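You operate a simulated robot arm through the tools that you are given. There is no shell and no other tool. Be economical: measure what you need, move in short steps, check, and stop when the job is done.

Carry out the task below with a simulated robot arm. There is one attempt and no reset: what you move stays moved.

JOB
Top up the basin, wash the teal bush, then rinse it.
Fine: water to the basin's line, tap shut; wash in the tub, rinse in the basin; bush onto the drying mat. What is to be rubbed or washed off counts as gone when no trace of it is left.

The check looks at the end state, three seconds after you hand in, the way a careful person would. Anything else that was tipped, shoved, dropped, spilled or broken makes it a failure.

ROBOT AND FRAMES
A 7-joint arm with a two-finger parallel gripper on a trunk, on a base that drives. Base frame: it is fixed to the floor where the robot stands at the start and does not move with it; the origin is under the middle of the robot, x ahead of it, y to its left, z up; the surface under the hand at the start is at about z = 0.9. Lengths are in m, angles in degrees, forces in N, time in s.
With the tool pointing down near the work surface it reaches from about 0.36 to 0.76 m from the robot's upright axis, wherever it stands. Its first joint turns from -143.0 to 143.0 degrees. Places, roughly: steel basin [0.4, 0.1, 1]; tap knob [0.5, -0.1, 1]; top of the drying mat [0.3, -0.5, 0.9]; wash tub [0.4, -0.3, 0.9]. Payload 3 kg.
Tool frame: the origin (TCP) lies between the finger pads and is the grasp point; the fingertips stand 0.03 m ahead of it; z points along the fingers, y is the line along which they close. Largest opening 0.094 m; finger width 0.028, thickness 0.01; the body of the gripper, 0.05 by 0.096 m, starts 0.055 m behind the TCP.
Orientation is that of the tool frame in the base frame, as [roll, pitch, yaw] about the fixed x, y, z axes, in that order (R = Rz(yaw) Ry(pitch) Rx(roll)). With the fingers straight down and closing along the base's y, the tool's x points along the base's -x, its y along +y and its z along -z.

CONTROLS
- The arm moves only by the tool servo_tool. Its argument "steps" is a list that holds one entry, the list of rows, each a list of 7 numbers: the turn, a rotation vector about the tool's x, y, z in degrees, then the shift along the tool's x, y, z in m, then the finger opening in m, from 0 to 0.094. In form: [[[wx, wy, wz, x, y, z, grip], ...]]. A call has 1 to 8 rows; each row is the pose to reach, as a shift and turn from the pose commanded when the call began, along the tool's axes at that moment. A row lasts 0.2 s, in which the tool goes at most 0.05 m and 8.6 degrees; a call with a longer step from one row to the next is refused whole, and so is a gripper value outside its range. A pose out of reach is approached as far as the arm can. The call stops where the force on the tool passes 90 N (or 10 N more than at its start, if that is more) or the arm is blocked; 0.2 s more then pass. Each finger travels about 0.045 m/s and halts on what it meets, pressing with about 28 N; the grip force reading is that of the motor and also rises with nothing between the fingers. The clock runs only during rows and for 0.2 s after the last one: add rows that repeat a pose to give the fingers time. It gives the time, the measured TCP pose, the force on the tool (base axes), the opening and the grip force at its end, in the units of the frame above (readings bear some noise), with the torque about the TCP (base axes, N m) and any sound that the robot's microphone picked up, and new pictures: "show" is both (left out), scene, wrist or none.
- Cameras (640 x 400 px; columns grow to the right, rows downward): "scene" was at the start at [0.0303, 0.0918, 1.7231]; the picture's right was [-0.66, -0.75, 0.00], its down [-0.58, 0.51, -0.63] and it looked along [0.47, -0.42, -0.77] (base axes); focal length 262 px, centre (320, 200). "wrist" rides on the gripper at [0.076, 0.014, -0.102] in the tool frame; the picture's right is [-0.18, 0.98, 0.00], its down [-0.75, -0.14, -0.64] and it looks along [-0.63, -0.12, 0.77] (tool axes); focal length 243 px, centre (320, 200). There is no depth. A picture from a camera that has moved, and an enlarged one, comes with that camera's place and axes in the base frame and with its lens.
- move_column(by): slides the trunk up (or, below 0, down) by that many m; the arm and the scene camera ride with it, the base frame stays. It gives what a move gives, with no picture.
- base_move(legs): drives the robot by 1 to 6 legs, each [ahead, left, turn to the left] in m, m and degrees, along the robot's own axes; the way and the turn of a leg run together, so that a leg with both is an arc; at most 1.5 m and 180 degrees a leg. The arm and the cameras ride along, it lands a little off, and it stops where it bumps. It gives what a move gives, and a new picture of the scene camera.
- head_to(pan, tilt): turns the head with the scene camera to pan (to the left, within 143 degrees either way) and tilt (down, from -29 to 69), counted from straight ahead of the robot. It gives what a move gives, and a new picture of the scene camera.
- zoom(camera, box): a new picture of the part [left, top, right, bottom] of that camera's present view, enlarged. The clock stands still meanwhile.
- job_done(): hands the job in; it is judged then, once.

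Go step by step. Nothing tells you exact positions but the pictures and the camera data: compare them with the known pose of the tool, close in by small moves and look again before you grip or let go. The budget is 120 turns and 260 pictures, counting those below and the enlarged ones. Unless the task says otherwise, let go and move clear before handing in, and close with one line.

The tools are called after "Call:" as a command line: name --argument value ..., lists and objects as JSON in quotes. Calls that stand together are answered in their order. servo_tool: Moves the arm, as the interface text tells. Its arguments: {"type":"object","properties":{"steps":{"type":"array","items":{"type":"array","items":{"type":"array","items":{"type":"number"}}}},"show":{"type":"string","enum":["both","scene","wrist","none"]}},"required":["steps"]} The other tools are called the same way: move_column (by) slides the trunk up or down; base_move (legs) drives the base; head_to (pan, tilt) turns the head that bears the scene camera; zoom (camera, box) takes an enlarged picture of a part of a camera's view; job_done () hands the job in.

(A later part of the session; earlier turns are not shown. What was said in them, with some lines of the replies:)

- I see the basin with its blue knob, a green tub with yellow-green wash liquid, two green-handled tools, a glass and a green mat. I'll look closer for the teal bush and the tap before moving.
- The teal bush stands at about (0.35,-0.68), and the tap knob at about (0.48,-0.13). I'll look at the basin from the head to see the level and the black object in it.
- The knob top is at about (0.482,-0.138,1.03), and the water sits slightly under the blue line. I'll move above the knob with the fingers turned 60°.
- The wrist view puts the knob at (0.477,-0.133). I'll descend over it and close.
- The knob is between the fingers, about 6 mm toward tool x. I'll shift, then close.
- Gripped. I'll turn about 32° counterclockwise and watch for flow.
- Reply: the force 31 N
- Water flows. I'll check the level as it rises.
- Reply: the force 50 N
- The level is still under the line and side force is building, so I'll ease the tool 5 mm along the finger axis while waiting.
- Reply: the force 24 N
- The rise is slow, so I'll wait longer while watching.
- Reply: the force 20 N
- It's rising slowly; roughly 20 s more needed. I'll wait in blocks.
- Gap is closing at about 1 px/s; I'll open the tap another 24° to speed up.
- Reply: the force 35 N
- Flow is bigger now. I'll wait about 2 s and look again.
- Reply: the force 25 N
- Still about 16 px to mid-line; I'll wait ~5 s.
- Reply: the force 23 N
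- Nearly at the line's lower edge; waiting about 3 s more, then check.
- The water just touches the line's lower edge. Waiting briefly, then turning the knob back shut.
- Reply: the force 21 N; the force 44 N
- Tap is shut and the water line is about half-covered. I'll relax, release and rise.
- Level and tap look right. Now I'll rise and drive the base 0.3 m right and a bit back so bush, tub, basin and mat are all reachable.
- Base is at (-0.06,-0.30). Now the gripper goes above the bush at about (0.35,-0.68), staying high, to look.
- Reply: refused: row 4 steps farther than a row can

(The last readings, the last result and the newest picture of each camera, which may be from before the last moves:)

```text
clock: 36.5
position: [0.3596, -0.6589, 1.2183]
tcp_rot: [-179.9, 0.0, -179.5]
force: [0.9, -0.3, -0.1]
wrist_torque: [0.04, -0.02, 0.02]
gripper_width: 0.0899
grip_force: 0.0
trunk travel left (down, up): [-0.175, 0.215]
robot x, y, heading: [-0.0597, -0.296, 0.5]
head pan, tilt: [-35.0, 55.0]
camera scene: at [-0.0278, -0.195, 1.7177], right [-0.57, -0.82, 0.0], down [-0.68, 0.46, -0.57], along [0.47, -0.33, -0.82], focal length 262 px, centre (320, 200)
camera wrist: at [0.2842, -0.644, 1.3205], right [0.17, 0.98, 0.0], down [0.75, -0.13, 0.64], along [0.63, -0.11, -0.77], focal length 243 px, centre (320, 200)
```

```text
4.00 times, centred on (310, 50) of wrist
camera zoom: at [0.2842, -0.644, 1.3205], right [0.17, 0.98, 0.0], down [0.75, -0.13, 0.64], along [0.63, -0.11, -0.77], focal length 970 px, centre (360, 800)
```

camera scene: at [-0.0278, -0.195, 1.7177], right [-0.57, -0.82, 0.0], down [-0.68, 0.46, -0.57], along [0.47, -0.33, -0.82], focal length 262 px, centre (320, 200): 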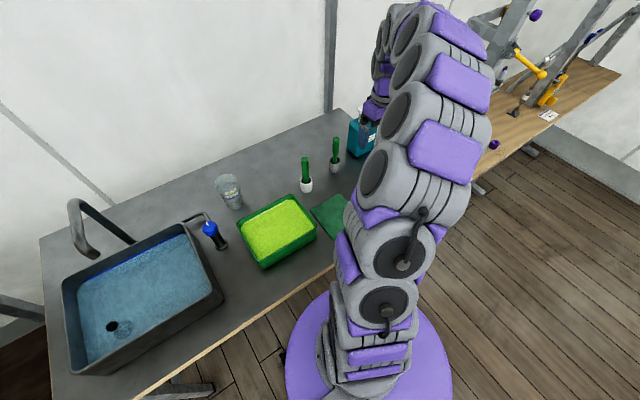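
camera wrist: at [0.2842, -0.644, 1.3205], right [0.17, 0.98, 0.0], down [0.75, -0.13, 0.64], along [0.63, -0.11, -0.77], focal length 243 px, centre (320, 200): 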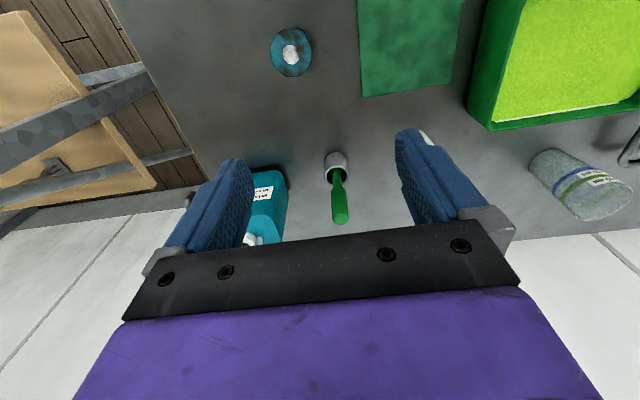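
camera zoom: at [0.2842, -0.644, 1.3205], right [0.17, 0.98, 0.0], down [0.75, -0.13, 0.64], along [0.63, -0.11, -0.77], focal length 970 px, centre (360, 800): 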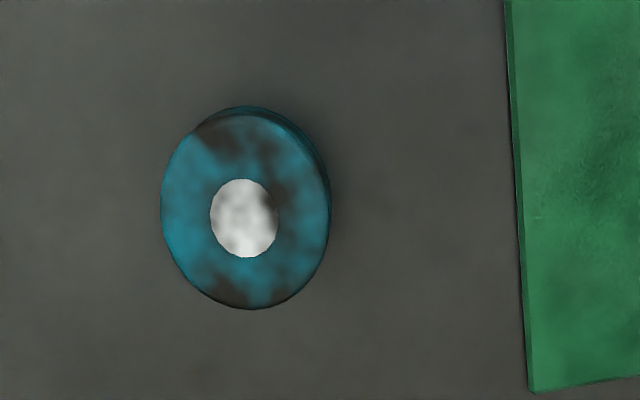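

The bush is about 55 mm wide, centre near (0.335,-0.693). I'll descend to just above it and look again.

Call:
servo_tool --steps '[[[0, 0, 0, 0.008, -0.01, 0.045, 0.094], [0, 0, 0, 0.016, -0.02, 0.09, 0.094], [0, 0, 0, 0.022, -0.03, 0.135, 0.094], [0, 0, 0, 0.0245, -0.034, 0.18, 0.094], [0, 0, 0, 0.0245, -0.034, 0.21, 0.094], [0, 0, 0, 0.0245, -0.034, 0.21, 0.094]]]' --show "wrist"

```text
clock: 37.9
position: [0.3403, -0.703, 1.0075]
tcp_rot: [-180.0, 0.1, -179.5]
force: [-0.2, 0.1, -0.5]
wrist_torque: [0.01, 0.0, 0.0]
gripper_width: 0.0936
grip_force: 0.0
trunk travel left (down, up): [-0.175, 0.215]
robot x, y, heading: [-0.062, -0.3016, 0.6]
head pan, tilt: [-35.0, 55.0]
camera wrist: at [0.2643, -0.6886, 1.1106], right [0.18, 0.98, 0.0], down [0.75, -0.14, 0.64], along [0.63, -0.11, -0.77], focal length 243 px, centre (320, 200)
```

wrist: 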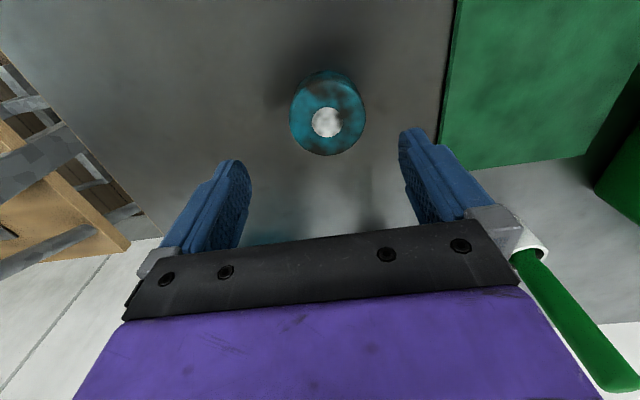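

The bush looks about 59 mm wide and only ~26 mm tall, centred at (0.337,-0.696). I'll correct and lower until the tips are just above the table, then check before closing.

Call:
servo_tool --steps '[[[0, 0, 0, 0.003, 0.0075, 0.0, 0.094], [0, 0, 0, 0.003, 0.0075, 0.03, 0.094], [0, 0, 0, 0.003, 0.0075, 0.055, 0.094], [0, 0, 0, 0.003, 0.0075, 0.07, 0.094], [0, 0, 0, 0.003, 0.0075, 0.07, 0.094]]]' --show "wrist"

```text
clock: 39.1
position: [0.3381, -0.6903, 0.9389]
tcp_rot: [-180.0, 0.1, -179.4]
force: [0.0, 0.7, 0.1]
wrist_torque: [0.01, 0.0, 0.01]
gripper_width: 0.094
grip_force: 0.0
trunk travel left (down, up): [-0.175, 0.215]
robot x, y, heading: [-0.0569, -0.2961, 0.6]
head pan, tilt: [-35.0, 55.0]
camera wrist: at [0.2615, -0.6768, 1.0421], right [0.18, 0.98, 0.0], down [0.75, -0.13, 0.64], along [0.63, -0.11, -0.77], focal length 243 px, centre (320, 200)
```

wrist: 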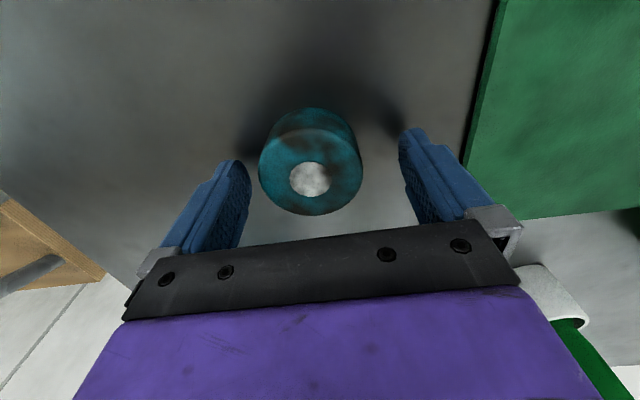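

Bush is between the fingers; small correction, then close.

Call:
servo_tool --steps '[[[0, 0, 0, 0.004, -0.004, 0.003, 0.094], [0, 0, 0, 0.004, -0.004, 0.003, 0.075], [0, 0, 0, 0.004, -0.004, 0.003, 0.06], [0, 0, 0, 0.004, -0.004, 0.003, 0.04], [0, 0, 0, 0.004, -0.004, 0.003, 0.04], [0, 0, 0, 0.004, -0.004, 0.003, 0.04]]]' --show "wrist"

```text
clock: 40.5
position: [0.3337, -0.6945, 0.9361]
tcp_rot: [-180.0, 0.1, -179.5]
force: [-0.9, -0.5, 1.2]
wrist_torque: [0.02, -0.01, 0.01]
gripper_width: 0.0576
grip_force: 27.9
trunk travel left (down, up): [-0.175, 0.215]
robot x, y, heading: [-0.0613, -0.2988, 0.3]
head pan, tilt: [-35.0, 55.0]
camera wrist: at [0.2574, -0.6811, 1.0385], right [0.18, 0.98, 0.0], down [0.75, -0.14, 0.64], along [0.63, -0.11, -0.77], focal length 243 px, centre (320, 200)
```

wrist: 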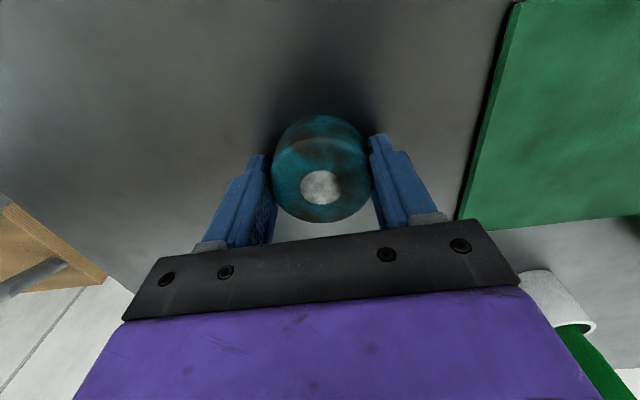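

Gripped (57.6 mm). Lifting and moving over the tub at about (0.385,-0.305).

Call:
servo_tool --steps '[[[0, 0, 0, 0, 0, -0.04, 0.04], [0, 0, 0, 0, 0, -0.08, 0.04], [0, 0, 0, 0, 0, -0.12, 0.04], [0, 0, 0, 0, 0, -0.16, 0.04], [0, 0, 0, 0, 0.045, -0.17, 0.04], [0, 0, 0, 0, 0.09, -0.17, 0.04], [0, 0, 0, -0.01, 0.135, -0.17, 0.04], [0, 0, 0, -0.02, 0.18, -0.17, 0.04]]]' --show "none"

Call:
servo_tool --steps '[[[0, 0, 0, -0.005, 0.045, 0, 0.04], [0, 0, 0, -0.01, 0.09, 0, 0.04], [0, 0, 0, -0.02, 0.135, 0, 0.04], [0, 0, 0, -0.03, 0.175, 0, 0.04], [0, 0, 0, -0.03, 0.205, 0, 0.04], [0, 0, 0, -0.03, 0.205, 0, 0.04]]]'

```text
clock: 42.3
position: [0.3522, -0.5115, 1.105]
tcp_rot: [-180.0, 0.0, -179.6]
force: [0.7, 0.3, -1.8]
wrist_torque: [-0.03, 0.03, 0.01]
gripper_width: 0.0575
grip_force: 28.1
trunk travel left (down, up): [-0.175, 0.215]
robot x, y, heading: [-0.0594, -0.294, 0.5]
head pan, tilt: [-35.0, 55.0]
```

```text
clock: 43.7
position: [0.3811, -0.3075, 1.1055]
tcp_rot: [-179.9, 0.1, -179.5]
force: [0.2, -0.5, -0.7]
wrist_torque: [0.0, 0.03, 0.02]
gripper_width: 0.0575
grip_force: 27.9
trunk travel left (down, up): [-0.175, 0.215]
robot x, y, heading: [-0.0586, -0.2948, 0.4]
head pan, tilt: [-35.0, 55.0]
camera scene: at [-0.0269, -0.1967, 1.7177], right [-0.57, -0.82, 0.0], down [-0.68, 0.47, -0.57], along [0.47, -0.33, -0.82], focal length 262 px, centre (320, 200)
camera wrist: at [0.3045, -0.2939, 1.2083], right [0.18, 0.98, 0.0], down [0.75, -0.13, 0.64], along [0.63, -0.11, -0.77], focal length 243 px, centre (320, 200)
```

scene: 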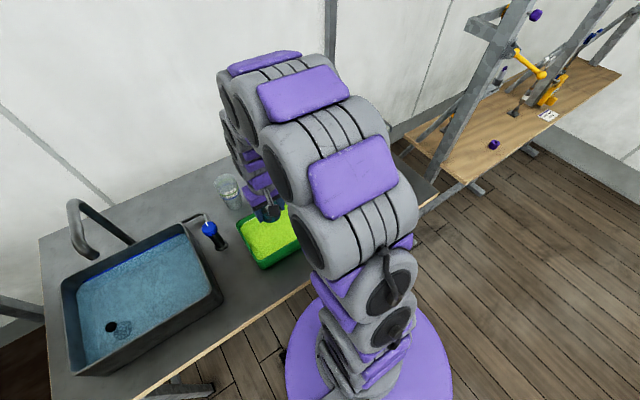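
wrist: 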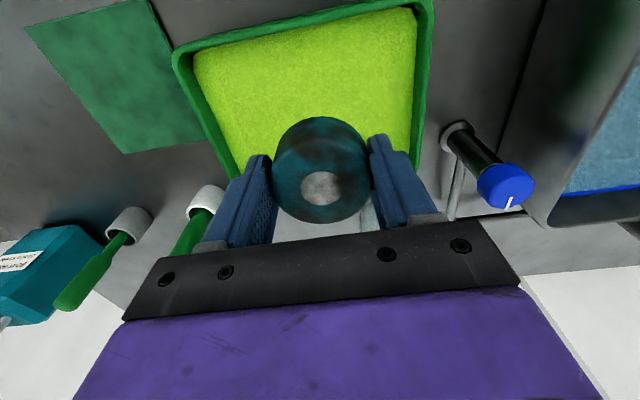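

Over the tub centre. I'll lower into the wash liquid, slowly, watching force.

Call:
servo_tool --steps '[[[0, 0, 0, -0.012, 0, 0.04, 0.04], [0, 0, 0, -0.012, 0, 0.08, 0.04], [0, 0, 0, -0.012, 0, 0.115, 0.04], [0, 0, 0, -0.012, 0, 0.14, 0.04], [0, 0, 0, -0.012, 0, 0.155, 0.04], [0, 0, 0, -0.012, 0, 0.155, 0.04]]]'

```text
clock: 45.1
position: [0.3905, -0.3086, 0.9519]
tcp_rot: [-179.9, 0.1, -179.6]
force: [0.4, -0.5, -1.6]
wrist_torque: [-0.01, 0.02, -0.02]
gripper_width: 0.0574
grip_force: 27.8
trunk travel left (down, up): [-0.175, 0.215]
robot x, y, heading: [-0.0587, -0.2956, 0.6]
head pan, tilt: [-35.0, 55.0]
camera scene: at [-0.0264, -0.1966, 1.7177], right [-0.57, -0.82, 0.0], down [-0.68, 0.47, -0.57], along [0.47, -0.33, -0.82], focal length 262 px, centre (320, 200)
camera wrist: at [0.3152, -0.2944, 1.0537], right [0.18, 0.98, 0.0], down [0.75, -0.13, 0.64], along [0.63, -0.11, -0.77], focal length 243 px, centre (320, 200)
```

scene: 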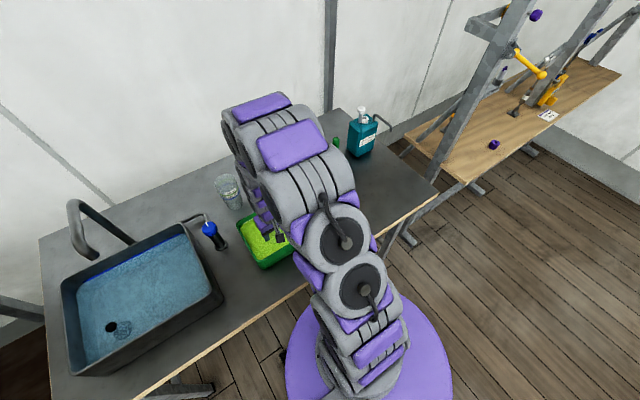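
wrist: 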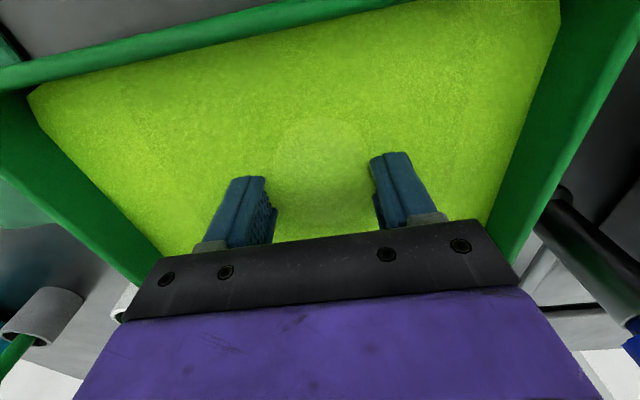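

Fully submerged. Swishing gently to wash.

Call:
servo_tool --steps '[[[0, 0, 0, 0, 0.02, 0, 0.04], [0, 0, 0, 0, 0, 0, 0.04], [0, 0, 0, 0, -0.02, 0, 0.04], [0, 0, 0, 0, 0, 0, 0.04], [0, 0, 0, 0.02, 0, 0, 0.04], [0, 0, 0, 0, 0, 0, 0.04], [0, 0, 0, -0.02, 0, 0, 0.04], [0, 0, 0, 0, 0, 0, 0.04]]]' --show "none"

Call:
servo_tool --steps '[[[0, 0, 0, 0, 0.02, 0, 0.04], [0, 0, 0, 0, 0, 0, 0.04], [0, 0, 0, 0, -0.02, 0, 0.04], [0, 0, 0, 0, 0, 0, 0.04], [0, 0, 0, 0.02, 0, 0, 0.04], [0, 0, 0, 0, 0, 0, 0.04], [0, 0, 0, -0.02, 0, 0, 0.04], [0, 0, 0, 0, 0, 0, 0.04]]]' --show "none"

Call:
servo_tool --steps '[[[0, 0, 0, 0, 0, -0.02, 0.04], [0, 0, 0, 0, 0, -0.045, 0.04], [0, 0, 0, 0, 0, -0.07, 0.04], [0, 0, 0, 0, 0, -0.1, 0.04], [0, 0, 0, 0, 0, -0.1, 0.04]]]' --show "wrist"

Call:
zoom --camera "wrist" --box '[240, 100, 400, 240]'

```text
clock: 46.9
position: [0.3906, -0.3083, 0.9546]
tcp_rot: [180.0, 0.2, -179.5]
force: [0.3, -0.5, -0.5]
wrist_torque: [0.0, -0.01, -0.01]
gripper_width: 0.0575
grip_force: 28.0
trunk travel left (down, up): [-0.175, 0.215]
robot x, y, heading: [-0.0594, -0.2992, 0.7]
head pan, tilt: [-35.0, 55.0]
```

```text
clock: 48.7
position: [0.3929, -0.3084, 0.9527]
tcp_rot: [-180.0, 0.2, -179.5]
force: [-0.9, 0.1, -0.7]
wrist_torque: [0.02, 0.0, 0.0]
gripper_width: 0.0572
grip_force: 27.8
trunk travel left (down, up): [-0.175, 0.215]
robot x, y, heading: [-0.057, -0.2954, 0.5]
head pan, tilt: [-35.0, 55.0]
```

```text
clock: 49.9
position: [0.3914, -0.3087, 1.0518]
tcp_rot: [-179.9, 0.0, -179.6]
force: [-0.1, -0.1, -1.7]
wrist_torque: [0.02, 0.01, 0.01]
gripper_width: 0.057
grip_force: 28.0
trunk travel left (down, up): [-0.175, 0.215]
robot x, y, heading: [-0.0563, -0.2974, 0.3]
head pan, tilt: [-35.0, 55.0]
camera wrist: at [0.3151, -0.2946, 1.1548], right [0.18, 0.98, 0.0], down [0.75, -0.13, 0.64], along [0.63, -0.11, -0.77], focal length 243 px, centre (320, 200)
```

wrist: 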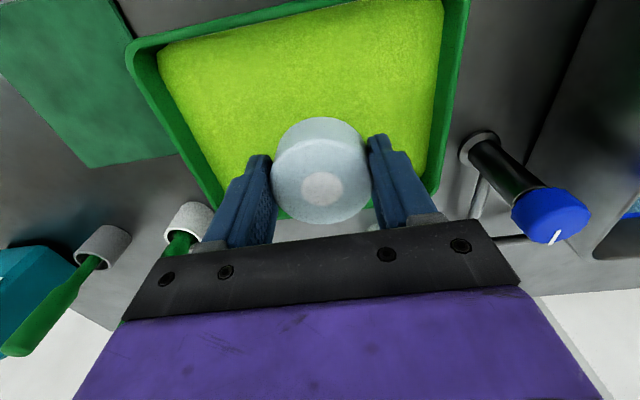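

```text
2.86 times, centred on (320, 170) of wrist
camera zoom: at [0.3151, -0.2946, 1.1548], right [0.18, 0.98, 0.0], down [0.75, -0.13, 0.64], along [0.63, -0.11, -0.77], focal length 693 px, centre (320, 286)
```

zoom: 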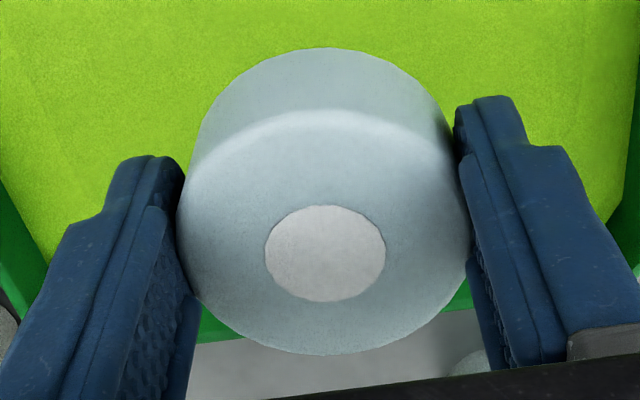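

The bush is now evenly covered with pale suds with no dark patches. I'll rise, let it drip, and carry it over the right part of the basin, away from the spout.

Call:
servo_tool --steps '[[[0, 0, 0, 0.0, 0, -0.02, 0.04], [0, 0, 0, 0.0, 0, -0.02, 0.04], [0, 0, 0, 0.0, 0, -0.02, 0.04], [0, 0, 0, 0.0, 0, -0.02, 0.04], [0, 0, 0, 0.0, 0, -0.02, 0.04], [0, 0, 0, 0.0, 0, -0.05, 0.04], [0, 0, 0, 0.0, 0, -0.08, 0.04], [0, 0, 0, 0.0, 0, -0.108, 0.04]]]' --show "none"

Call:
servo_tool --steps '[[[0, 0, 0, 0.004, 0.045, 0, 0.04], [0, 0, 0, 0.008, 0.09, 0, 0.04], [0, 0, 0, 0.011, 0.135, 0, 0.04], [0, 0, 0, 0.011, 0.18, 0, 0.04], [0, 0, 0, 0.011, 0.225, 0, 0.04], [0, 0, 0, 0.011, 0.27, 0, 0.04], [0, 0, 0, 0.011, 0.314, 0, 0.04], [0, 0, 0, 0.011, 0.314, 0, 0.04]]]'

Call:
head_to --pan 20 --tilt 55

```text
clock: 51.7
position: [0.3885, -0.3091, 1.1581]
tcp_rot: [-180.0, 0.0, -179.5]
force: [-0.4, -0.1, 0.1]
wrist_torque: [0.02, 0.04, 0.03]
gripper_width: 0.0573
grip_force: 27.8
trunk travel left (down, up): [-0.175, 0.215]
robot x, y, heading: [-0.0598, -0.2929, 0.6]
head pan, tilt: [-35.0, 55.0]
```

```text
clock: 53.5
position: [0.3791, 0.0049, 1.1568]
tcp_rot: [180.0, 0.0, -179.5]
force: [-0.1, -0.4, 0.2]
wrist_torque: [0.02, 0.01, -0.02]
gripper_width: 0.0571
grip_force: 27.6
trunk travel left (down, up): [-0.175, 0.215]
robot x, y, heading: [-0.0597, -0.2958, 0.3]
head pan, tilt: [-35.0, 55.0]
camera scene: at [-0.0272, -0.1916, 1.7174], right [-0.57, -0.82, 0.0], down [-0.68, 0.46, -0.57], along [0.47, -0.33, -0.82], focal length 262 px, centre (320, 200)
camera wrist: at [0.3031, 0.0193, 1.26], right [0.18, 0.98, 0.0], down [0.75, -0.13, 0.64], along [0.63, -0.11, -0.77], focal length 243 px, centre (320, 200)
```

scene: 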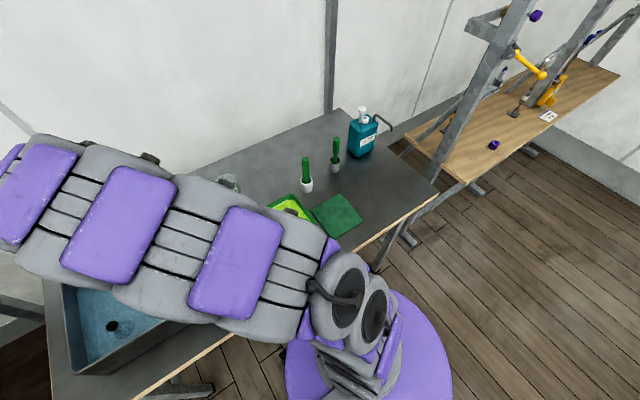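
wrist: 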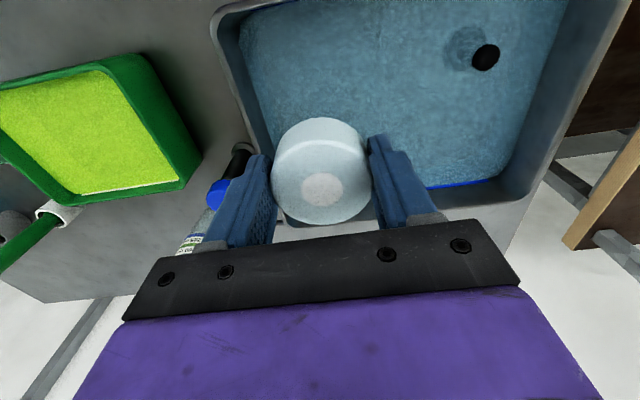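

```text
clock: 54.8
position: [0.3799, 0.0059, 1.1575]
tcp_rot: [-179.9, -0.1, -179.5]
force: [0.0, 0.2, 0.2]
wrist_torque: [-0.02, 0.0, -0.03]
gripper_width: 0.0575
grip_force: 28.3
trunk travel left (down, up): [-0.175, 0.215]
robot x, y, heading: [-0.0584, -0.2929, 0.3]
head pan, tilt: [20.0, 55.0]
camera scene: at [-0.0187, -0.1267, 1.7172], right [0.35, -0.94, 0.0], down [-0.77, -0.29, -0.57], along [0.54, 0.2, -0.82], focal length 262 px, centre (320, 200)
```

scene: 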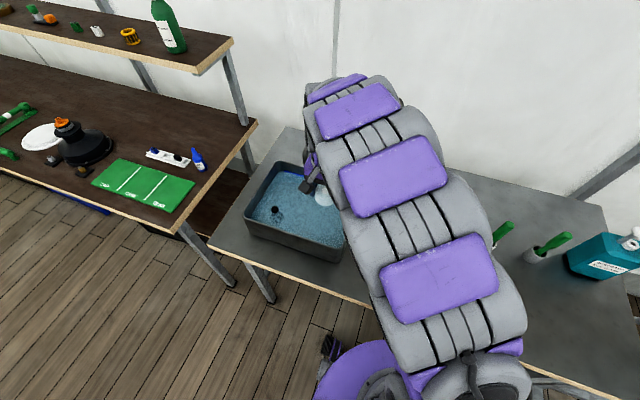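

The bush hangs over the basin. I'll check clearance to the spout before lowering.

Call:
zoom --camera "scene" --box '[230, 130, 370, 270]'

```text
2.86 times, centred on (300, 200) of scene
camera zoom: at [-0.0187, -0.1267, 1.7172], right [0.35, -0.94, 0.0], down [-0.77, -0.29, -0.57], along [0.54, 0.2, -0.82], focal length 749 px, centre (377, 200)
```

zoom: 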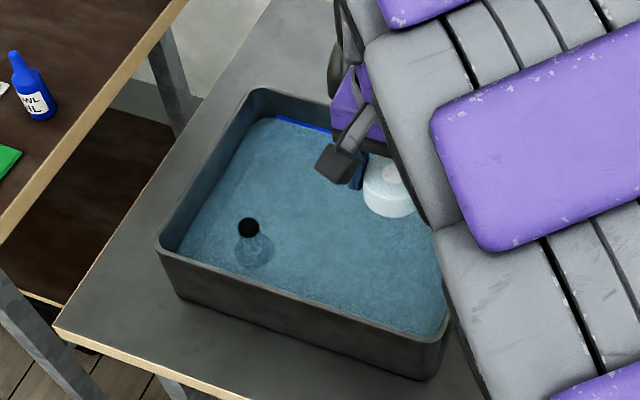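

Spout tip is about 6 cm clear of the hand. Lowering slowly into the rinse water.

Call:
servo_tool --steps '[[[0, 0, 0, -0.008, 0, 0.04, 0.04], [0, 0, 0, -0.008, 0, 0.08, 0.04], [0, 0, 0, -0.008, 0, 0.115, 0.04], [0, 0, 0, -0.008, 0, 0.145, 0.04], [0, 0, 0, -0.008, 0, 0.17, 0.04], [0, 0, 0, -0.008, 0, 0.182, 0.04]]]'

Call:
zoom --camera "scene" --box '[230, 130, 370, 270]'

```text
clock: 56.1
position: [0.3854, 0.0052, 0.9768]
tcp_rot: [-179.9, 0.0, -179.6]
force: [0.3, 0.2, -0.9]
wrist_torque: [0.01, 0.01, -0.01]
gripper_width: 0.0572
grip_force: 27.7
trunk travel left (down, up): [-0.175, 0.215]
robot x, y, heading: [-0.0569, -0.2988, 0.4]
head pan, tilt: [20.0, 55.0]
camera scene: at [-0.0181, -0.1264, 1.7172], right [0.35, -0.94, 0.0], down [-0.77, -0.29, -0.57], along [0.54, 0.2, -0.82], focal length 262 px, centre (320, 200)
camera wrist: at [0.309, 0.0199, 1.0791], right [0.18, 0.98, 0.0], down [0.75, -0.13, 0.64], along [0.63, -0.11, -0.77], focal length 243 px, centre (320, 200)
```

scene: 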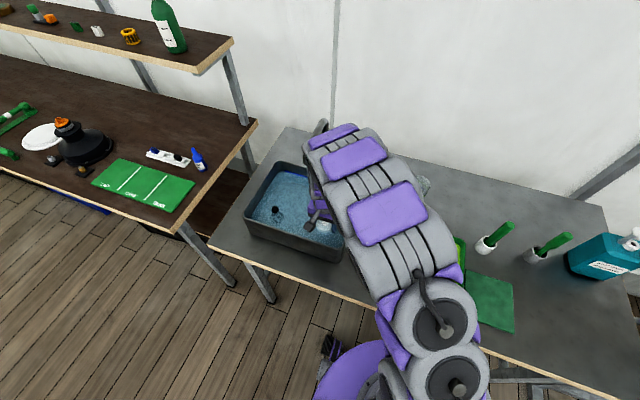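
wrist: 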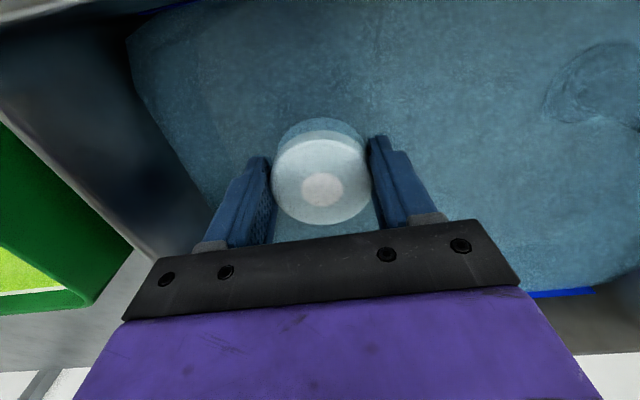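

```text
2.86 times, centred on (300, 200) of scene
camera zoom: at [-0.0181, -0.1264, 1.7172], right [0.35, -0.94, 0.0], down [-0.77, -0.29, -0.57], along [0.54, 0.2, -0.82], focal length 749 px, centre (377, 200)
```

zoom: 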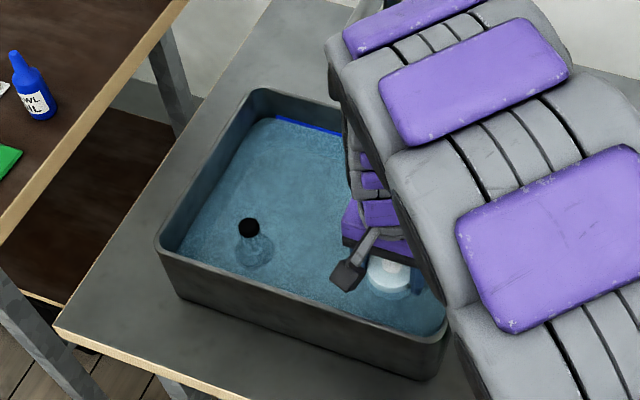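

Only half submerged; water level is around 0.957. Lowering 28 mm more and swishing gently.

Call:
servo_tool --steps '[[[0, 0, 0, 0, 0, 0.01, 0.04], [0, 0, 0, 0, 0, 0.02, 0.04], [0, 0, 0, 0, 0, 0.028, 0.04], [0, 0, 0, 0, 0, 0.028, 0.04]]]'

```text
clock: 57.1
position: [0.3866, 0.0061, 0.9479]
tcp_rot: [-179.9, 0.0, -179.6]
force: [1.0, 0.1, -1.0]
wrist_torque: [0.02, 0.03, 0.0]
gripper_width: 0.0573
grip_force: 28.0
trunk travel left (down, up): [-0.175, 0.215]
robot x, y, heading: [-0.0582, -0.292, 0.7]
head pan, tilt: [20.0, 55.0]
camera scene: at [-0.0182, -0.1265, 1.7172], right [0.35, -0.94, 0.0], down [-0.77, -0.29, -0.57], along [0.54, 0.2, -0.82], focal length 262 px, centre (320, 200)
camera wrist: at [0.3104, 0.0198, 1.0513], right [0.18, 0.98, 0.0], down [0.75, -0.13, 0.64], along [0.63, -0.11, -0.77], focal length 243 px, centre (320, 200)
```

scene: 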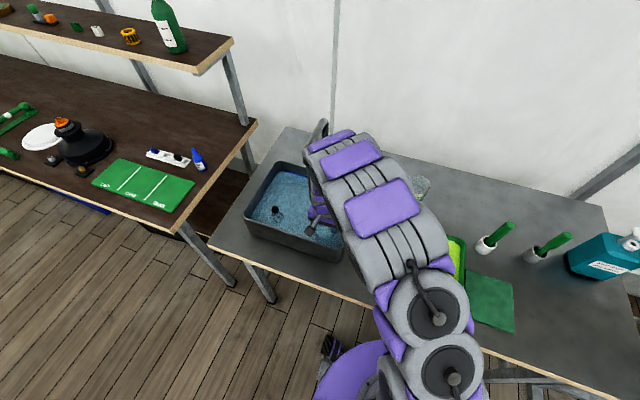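
wrist: 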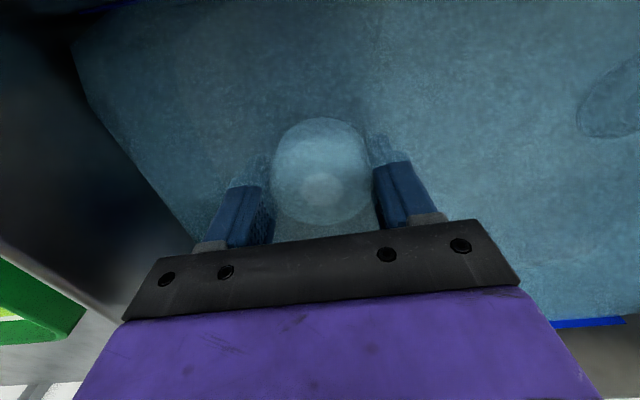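

Submerged now. Swishing with small strokes, then lifting to inspect.

Call:
servo_tool --steps '[[[0, 0, 0, 0, 0.012, 0, 0.04], [0, 0, 0, 0, 0, 0, 0.04], [0, 0, 0, 0, -0.012, 0, 0.04], [0, 0, 0, 0, 0, 0, 0.04], [0, 0, 0, -0.012, 0, 0, 0.04], [0, 0, 0, 0, 0, 0, 0.04], [0, 0, 0, 0.008, 0, 0, 0.04], [0, 0, 0, 0, 0, 0, 0.04]]]' --show "none"

Call:
servo_tool --steps '[[[0, 0, 0, 0, 0.012, 0, 0.04], [0, 0, 0, 0, 0, 0, 0.04], [0, 0, 0, 0, -0.012, 0, 0.04], [0, 0, 0, 0, 0, 0, 0.04], [0, 0, 0, -0.012, 0, 0, 0.04], [0, 0, 0, 0, 0, 0, 0.04], [0, 0, 0, 0.008, 0, 0, 0.04], [0, 0, 0, 0, 0, 0, 0.04]]]' --show "none"

Call:
servo_tool --steps '[[[0, 0, 0, 0, 0, -0.02, 0.04], [0, 0, 0, 0, 0, -0.045, 0.04], [0, 0, 0, 0, 0, -0.07, 0.04], [0, 0, 0, 0, 0, -0.1, 0.04], [0, 0, 0, 0, 0, -0.1, 0.04]]]' --show "wrist"

Call:
zoom --camera "wrist" --box '[240, 100, 400, 240]'

```text
clock: 59.0
position: [0.3852, 0.0065, 0.9464]
tcp_rot: [-179.9, 0.1, -179.4]
force: [0.8, 0.5, -0.9]
wrist_torque: [0.04, -0.02, -0.02]
gripper_width: 0.0573
grip_force: 27.7
trunk travel left (down, up): [-0.175, 0.215]
robot x, y, heading: [-0.0561, -0.2955, 0.3]
head pan, tilt: [20.0, 55.0]
```

```text
clock: 60.8
position: [0.3865, 0.0037, 0.9476]
tcp_rot: [-179.9, -0.1, -179.5]
force: [0.3, 0.4, -0.4]
wrist_torque: [0.03, 0.02, 0.01]
gripper_width: 0.0572
grip_force: 28.7
trunk travel left (down, up): [-0.175, 0.215]
robot x, y, heading: [-0.062, -0.2972, 0.4]
head pan, tilt: [20.0, 55.0]
```

```text
clock: 62.0
position: [0.3861, 0.0075, 1.0487]
tcp_rot: [-179.9, 0.0, -179.5]
force: [0.8, -0.6, -0.8]
wrist_torque: [0.02, -0.01, -0.01]
gripper_width: 0.057
grip_force: 27.9
trunk travel left (down, up): [-0.175, 0.215]
robot x, y, heading: [-0.057, -0.2948, 0.3]
head pan, tilt: [20.0, 55.0]
camera wrist: at [0.3092, 0.0222, 1.1517], right [0.18, 0.98, 0.0], down [0.75, -0.13, 0.64], along [0.63, -0.11, -0.77], focal length 243 px, centre (320, 200)
```

wrist: 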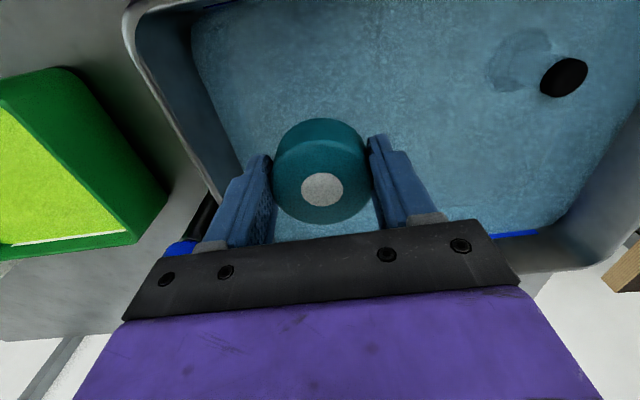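

```text
2.86 times, centred on (320, 170) of wrist
camera zoom: at [0.3092, 0.0222, 1.1517], right [0.18, 0.98, 0.0], down [0.75, -0.13, 0.64], along [0.63, -0.11, -0.77], focal length 693 px, centre (320, 286)
```

zoom: 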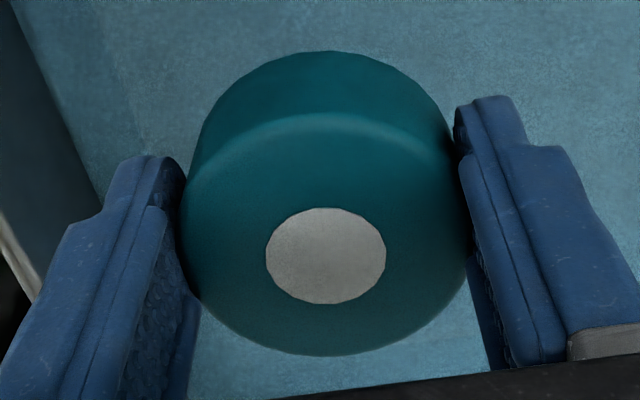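

The bush is clean and teal, with no suds or dirt. I'll drip it over the basin, then carry it back to the mat, centre about (0.345,-0.525).

Call:
servo_tool --steps '[[[0, 0, 0, 0, 0, -0.02, 0.04], [0, 0, 0, 0, 0, -0.02, 0.04], [0, 0, 0, 0, 0, -0.02, 0.04], [0, 0, 0, 0, 0, -0.02, 0.04], [0, 0, 0, 0, 0, -0.02, 0.04], [0, 0, 0, 0, 0, -0.05, 0.04], [0, 0, 0, 0, 0, -0.08, 0.04], [0, 0, 0, 0, 0, -0.108, 0.04]]]' --show "none"

Call:
servo_tool --steps '[[[0, 0, 0, 0.003, -0.045, 0, 0.04], [0, 0, 0, 0.006, -0.09, 0, 0.04], [0, 0, 0, 0.01, -0.135, 0, 0.04], [0, 0, 0, 0.014, -0.18, 0, 0.04], [0, 0, 0, 0.018, -0.225, 0, 0.04], [0, 0, 0, 0.022, -0.27, 0, 0.04], [0, 0, 0, 0.026, -0.315, 0, 0.04], [0, 0, 0, 0.03, -0.36, 0, 0.04]]]' --show "none"

Call:
servo_tool --steps '[[[0, 0, 0, 0.003, -0.045, 0, 0.04], [0, 0, 0, 0.006, -0.09, 0, 0.04], [0, 0, 0, 0.01, -0.135, 0, 0.04], [0, 0, 0, 0.012, -0.172, 0, 0.04], [0, 0, 0, 0.012, -0.172, 0.03, 0.04], [0, 0, 0, 0.012, -0.172, 0.06, 0.04], [0, 0, 0, 0.012, -0.172, 0.06, 0.04]]]' --show "wrist"

Call:
head_to --pan -30 --tilt 55

```text
clock: 63.8
position: [0.3861, 0.0057, 1.1594]
tcp_rot: [-180.0, 0.1, -179.5]
force: [0.2, 0.1, 0.0]
wrist_torque: [0.01, -0.02, 0.02]
gripper_width: 0.0572
grip_force: 27.8
trunk travel left (down, up): [-0.175, 0.215]
robot x, y, heading: [-0.0572, -0.298, 0.5]
head pan, tilt: [20.0, 55.0]
```

```text
clock: 65.5
position: [0.3589, -0.3551, 1.1563]
tcp_rot: [179.9, 0.1, -179.5]
force: [-0.2, 0.3, -0.3]
wrist_torque: [0.02, 0.02, -0.01]
gripper_width: 0.0571
grip_force: 28.0
trunk travel left (down, up): [-0.175, 0.215]
robot x, y, heading: [-0.0559, -0.2989, 0.5]
head pan, tilt: [20.0, 55.0]
```

```text
clock: 67.2
position: [0.3489, -0.5274, 1.0965]
tcp_rot: [180.0, 0.1, -179.6]
force: [-0.5, 0.7, -1.6]
wrist_torque: [0.0, 0.02, 0.0]
gripper_width: 0.0573
grip_force: 27.9
trunk travel left (down, up): [-0.175, 0.215]
robot x, y, heading: [-0.0601, -0.2949, 0.4]
head pan, tilt: [20.0, 55.0]
camera wrist: at [0.2719, -0.5128, 1.1994], right [0.18, 0.98, 0.0], down [0.75, -0.14, 0.64], along [0.63, -0.11, -0.77], focal length 243 px, centre (320, 200)
```

wrist: 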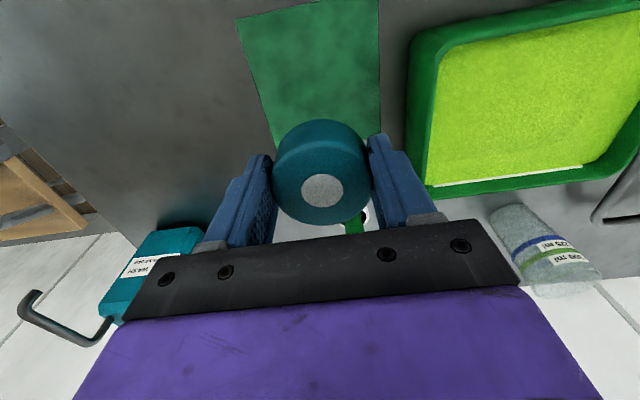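

```text
clock: 68.3
position: [0.3482, -0.5256, 1.097]
tcp_rot: [-180.0, 0.0, -179.4]
force: [0.0, 0.3, 0.7]
wrist_torque: [0.01, 0.0, 0.0]
gripper_width: 0.0572
grip_force: 28.1
trunk travel left (down, up): [-0.175, 0.215]
robot x, y, heading: [-0.0577, -0.2976, 0.3]
head pan, tilt: [-30.0, 55.0]
camera scene: at [-0.0238, -0.1939, 1.7178], right [-0.49, -0.87, 0.0], down [-0.71, 0.41, -0.57], along [0.5, -0.28, -0.82], focal length 262 px, centre (320, 200)
```

scene: 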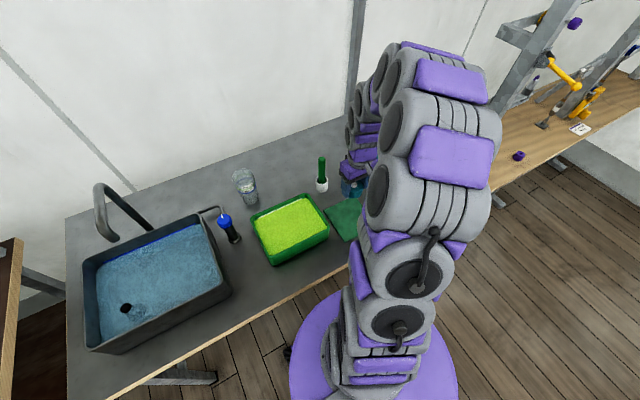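

The bush is directly over the mat centre. Lowering to just above it, then to contact.

Call:
servo_tool --steps '[[[0, 0, 0, 0, 0, 0.04, 0.04], [0, 0, 0, 0, 0, 0.08, 0.04], [0, 0, 0, 0, 0, 0.115, 0.04], [0, 0, 0, 0, 0, 0.14, 0.04], [0, 0, 0, 0, 0, 0.148, 0.04], [0, 0, 0, 0, 0, 0.152, 0.04], [0, 0, 0, 0, 0, 0.154, 0.04]]]' --show "wrist"

```text
clock: 69.9
position: [0.3474, -0.5298, 0.9432]
tcp_rot: [180.0, 0.1, -179.4]
force: [0.0, 0.3, -0.3]
wrist_torque: [0.02, -0.01, 0.02]
gripper_width: 0.0572
grip_force: 27.5
trunk travel left (down, up): [-0.175, 0.215]
robot x, y, heading: [-0.0589, -0.2954, 0.3]
head pan, tilt: [-30.0, 55.0]
camera wrist: at [0.2729, -0.5147, 1.0465], right [0.18, 0.98, 0.0], down [0.75, -0.14, 0.64], along [0.63, -0.11, -0.77], focal length 243 px, centre (320, 200)
```

wrist: 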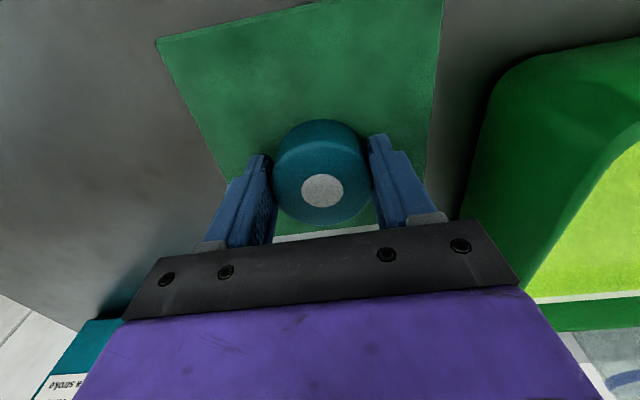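

Call:
servo_tool --steps '[[[0, 0, 0, 0, 0, 0.002, 0.04], [0, 0, 0, 0, 0, 0.004, 0.04], [0, 0, 0, 0, 0, 0.004, 0.04]]]' --show "none"

```text
clock: 70.7
position: [0.3479, -0.5286, 0.9403]
tcp_rot: [-179.9, 0.4, -179.5]
force: [2.4, -4.1, 35.7]
wrist_torque: [-0.04, -0.23, -0.01]
gripper_width: 0.0572
grip_force: 28.1
trunk travel left (down, up): [-0.175, 0.215]
robot x, y, heading: [-0.0603, -0.2971, 0.6]
head pan, tilt: [-30.0, 55.0]
```

Contact with the mat. I'll ease up 2 mm, open slowly and rise.

Call:
servo_tool --steps '[[[0, 0, 0, 0, 0, -0.003, 0.04], [0, 0, 0, 0, 0, -0.003, 0.058], [0, 0, 0, 0, 0, -0.003, 0.07], [0, 0, 0, 0, 0, -0.003, 0.085], [0, 0, 0, 0, 0, -0.003, 0.085], [0, 0, 0, 0, 0, -0.04, 0.085], [0, 0, 0, 0, 0, -0.085, 0.085], [0, 0, 0, 0, 0, -0.13, 0.085]]]'

Call:
zoom --camera "wrist" --box '[220, 0, 420, 160]'

Call:
zoom --camera "scene" --box '[60, 160, 360, 360]'

```text
clock: 72.5
position: [0.3432, -0.5304, 1.0712]
tcp_rot: [180.0, -0.1, -179.5]
force: [1.0, 0.3, 0.7]
wrist_torque: [0.03, 0.0, 0.02]
gripper_width: 0.0852
grip_force: 0.0
trunk travel left (down, up): [-0.175, 0.215]
robot x, y, heading: [-0.0601, -0.2944, 0.3]
head pan, tilt: [-30.0, 55.0]
camera scene: at [-0.0255, -0.1928, 1.7178], right [-0.49, -0.87, 0.0], down [-0.71, 0.41, -0.57], along [0.5, -0.28, -0.82], focal length 262 px, centre (320, 200)
camera wrist: at [0.2686, -0.5164, 1.1746], right [0.18, 0.98, 0.0], down [0.76, -0.14, 0.64], along [0.63, -0.11, -0.77], focal length 243 px, centre (320, 200)
```

scene: 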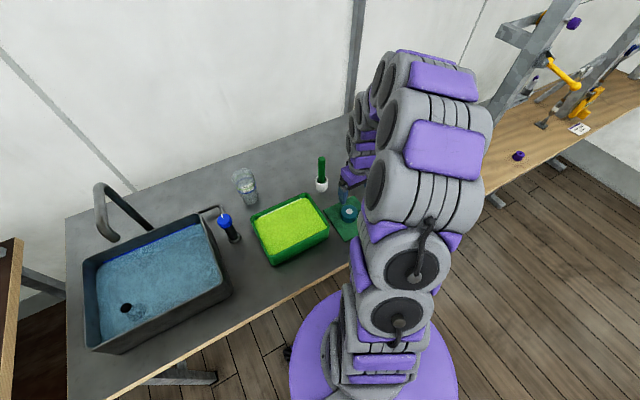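
wrist: 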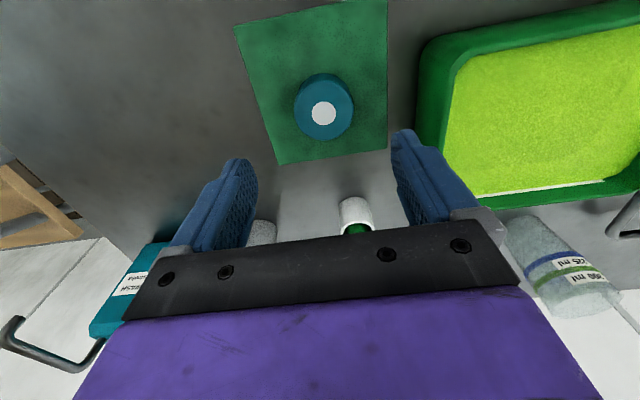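

```text
2.50 times, centred on (320, 80) of wrist
camera zoom: at [0.2686, -0.5164, 1.1746], right [0.18, 0.98, 0.0], down [0.76, -0.14, 0.64], along [0.63, -0.11, -0.77], focal length 606 px, centre (320, 500)
```

zoom: 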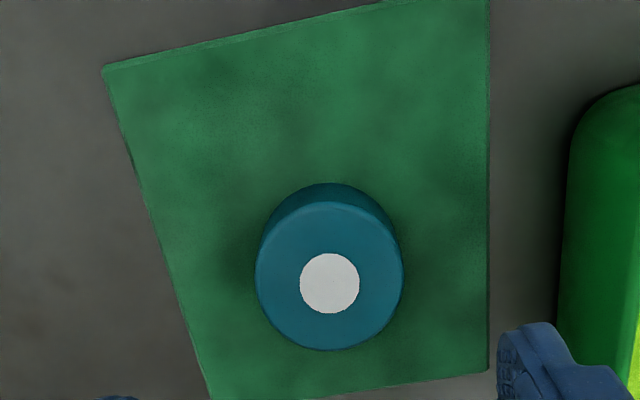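

```text
2.00 times, centred on (210, 260) of scene
camera zoom: at [-0.0255, -0.1928, 1.7178], right [-0.49, -0.87, 0.0], down [-0.71, 0.41, -0.57], along [0.5, -0.28, -0.82], focal length 524 px, centre (540, 80)
```

zoom: 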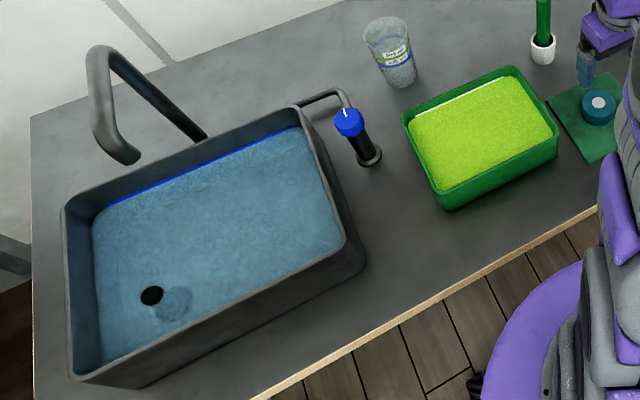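

Bush sits clean on the mat. A final check of level and the bush's sides.

Call:
zoom --camera "scene" --box '[85, 200, 235, 280]'

Call:
zoom --camera "scene" --box '[320, 180, 380, 240]'

```text
4.27 times, centred on (160, 240) of scene
camera zoom: at [-0.0255, -0.1928, 1.7178], right [-0.49, -0.87, 0.0], down [-0.71, 0.41, -0.57], along [0.5, -0.28, -0.82], focal length 1118 px, centre (1003, 29)
```

zoom: 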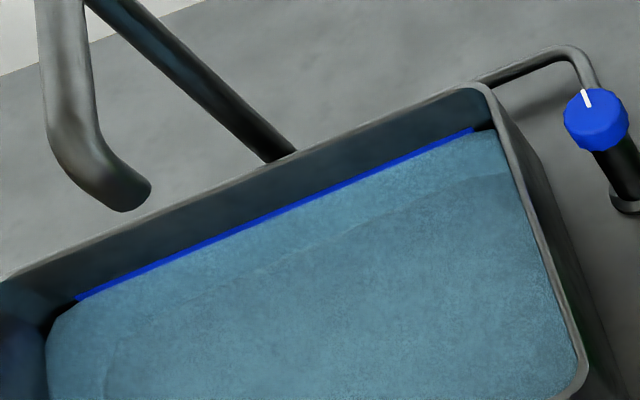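

```text
6.67 times, centred on (350, 210) of scene
camera zoom: at [-0.0255, -0.1928, 1.7178], right [-0.49, -0.87, 0.0], down [-0.71, 0.41, -0.57], along [0.5, -0.28, -0.82], focal length 1747 px, centre (120, 133)
```

zoom: 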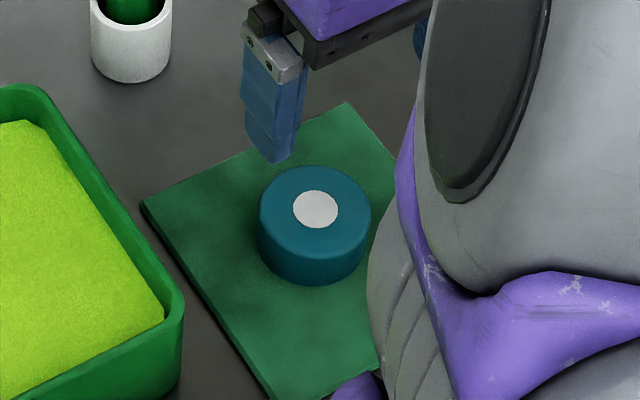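

Water is at the line, the tap is shut, and the bush is clean on the mat with the gripper clear. Handing in.

Call:
job_done

```text
The job is handed in.
```

The basin is filled to its line with the tap shut, and the teal bush is washed, rinsed and standing on the drying mat. I saw no dirt or suds on the sides I could see; its underside and the side facing away from the robot went unchecked.
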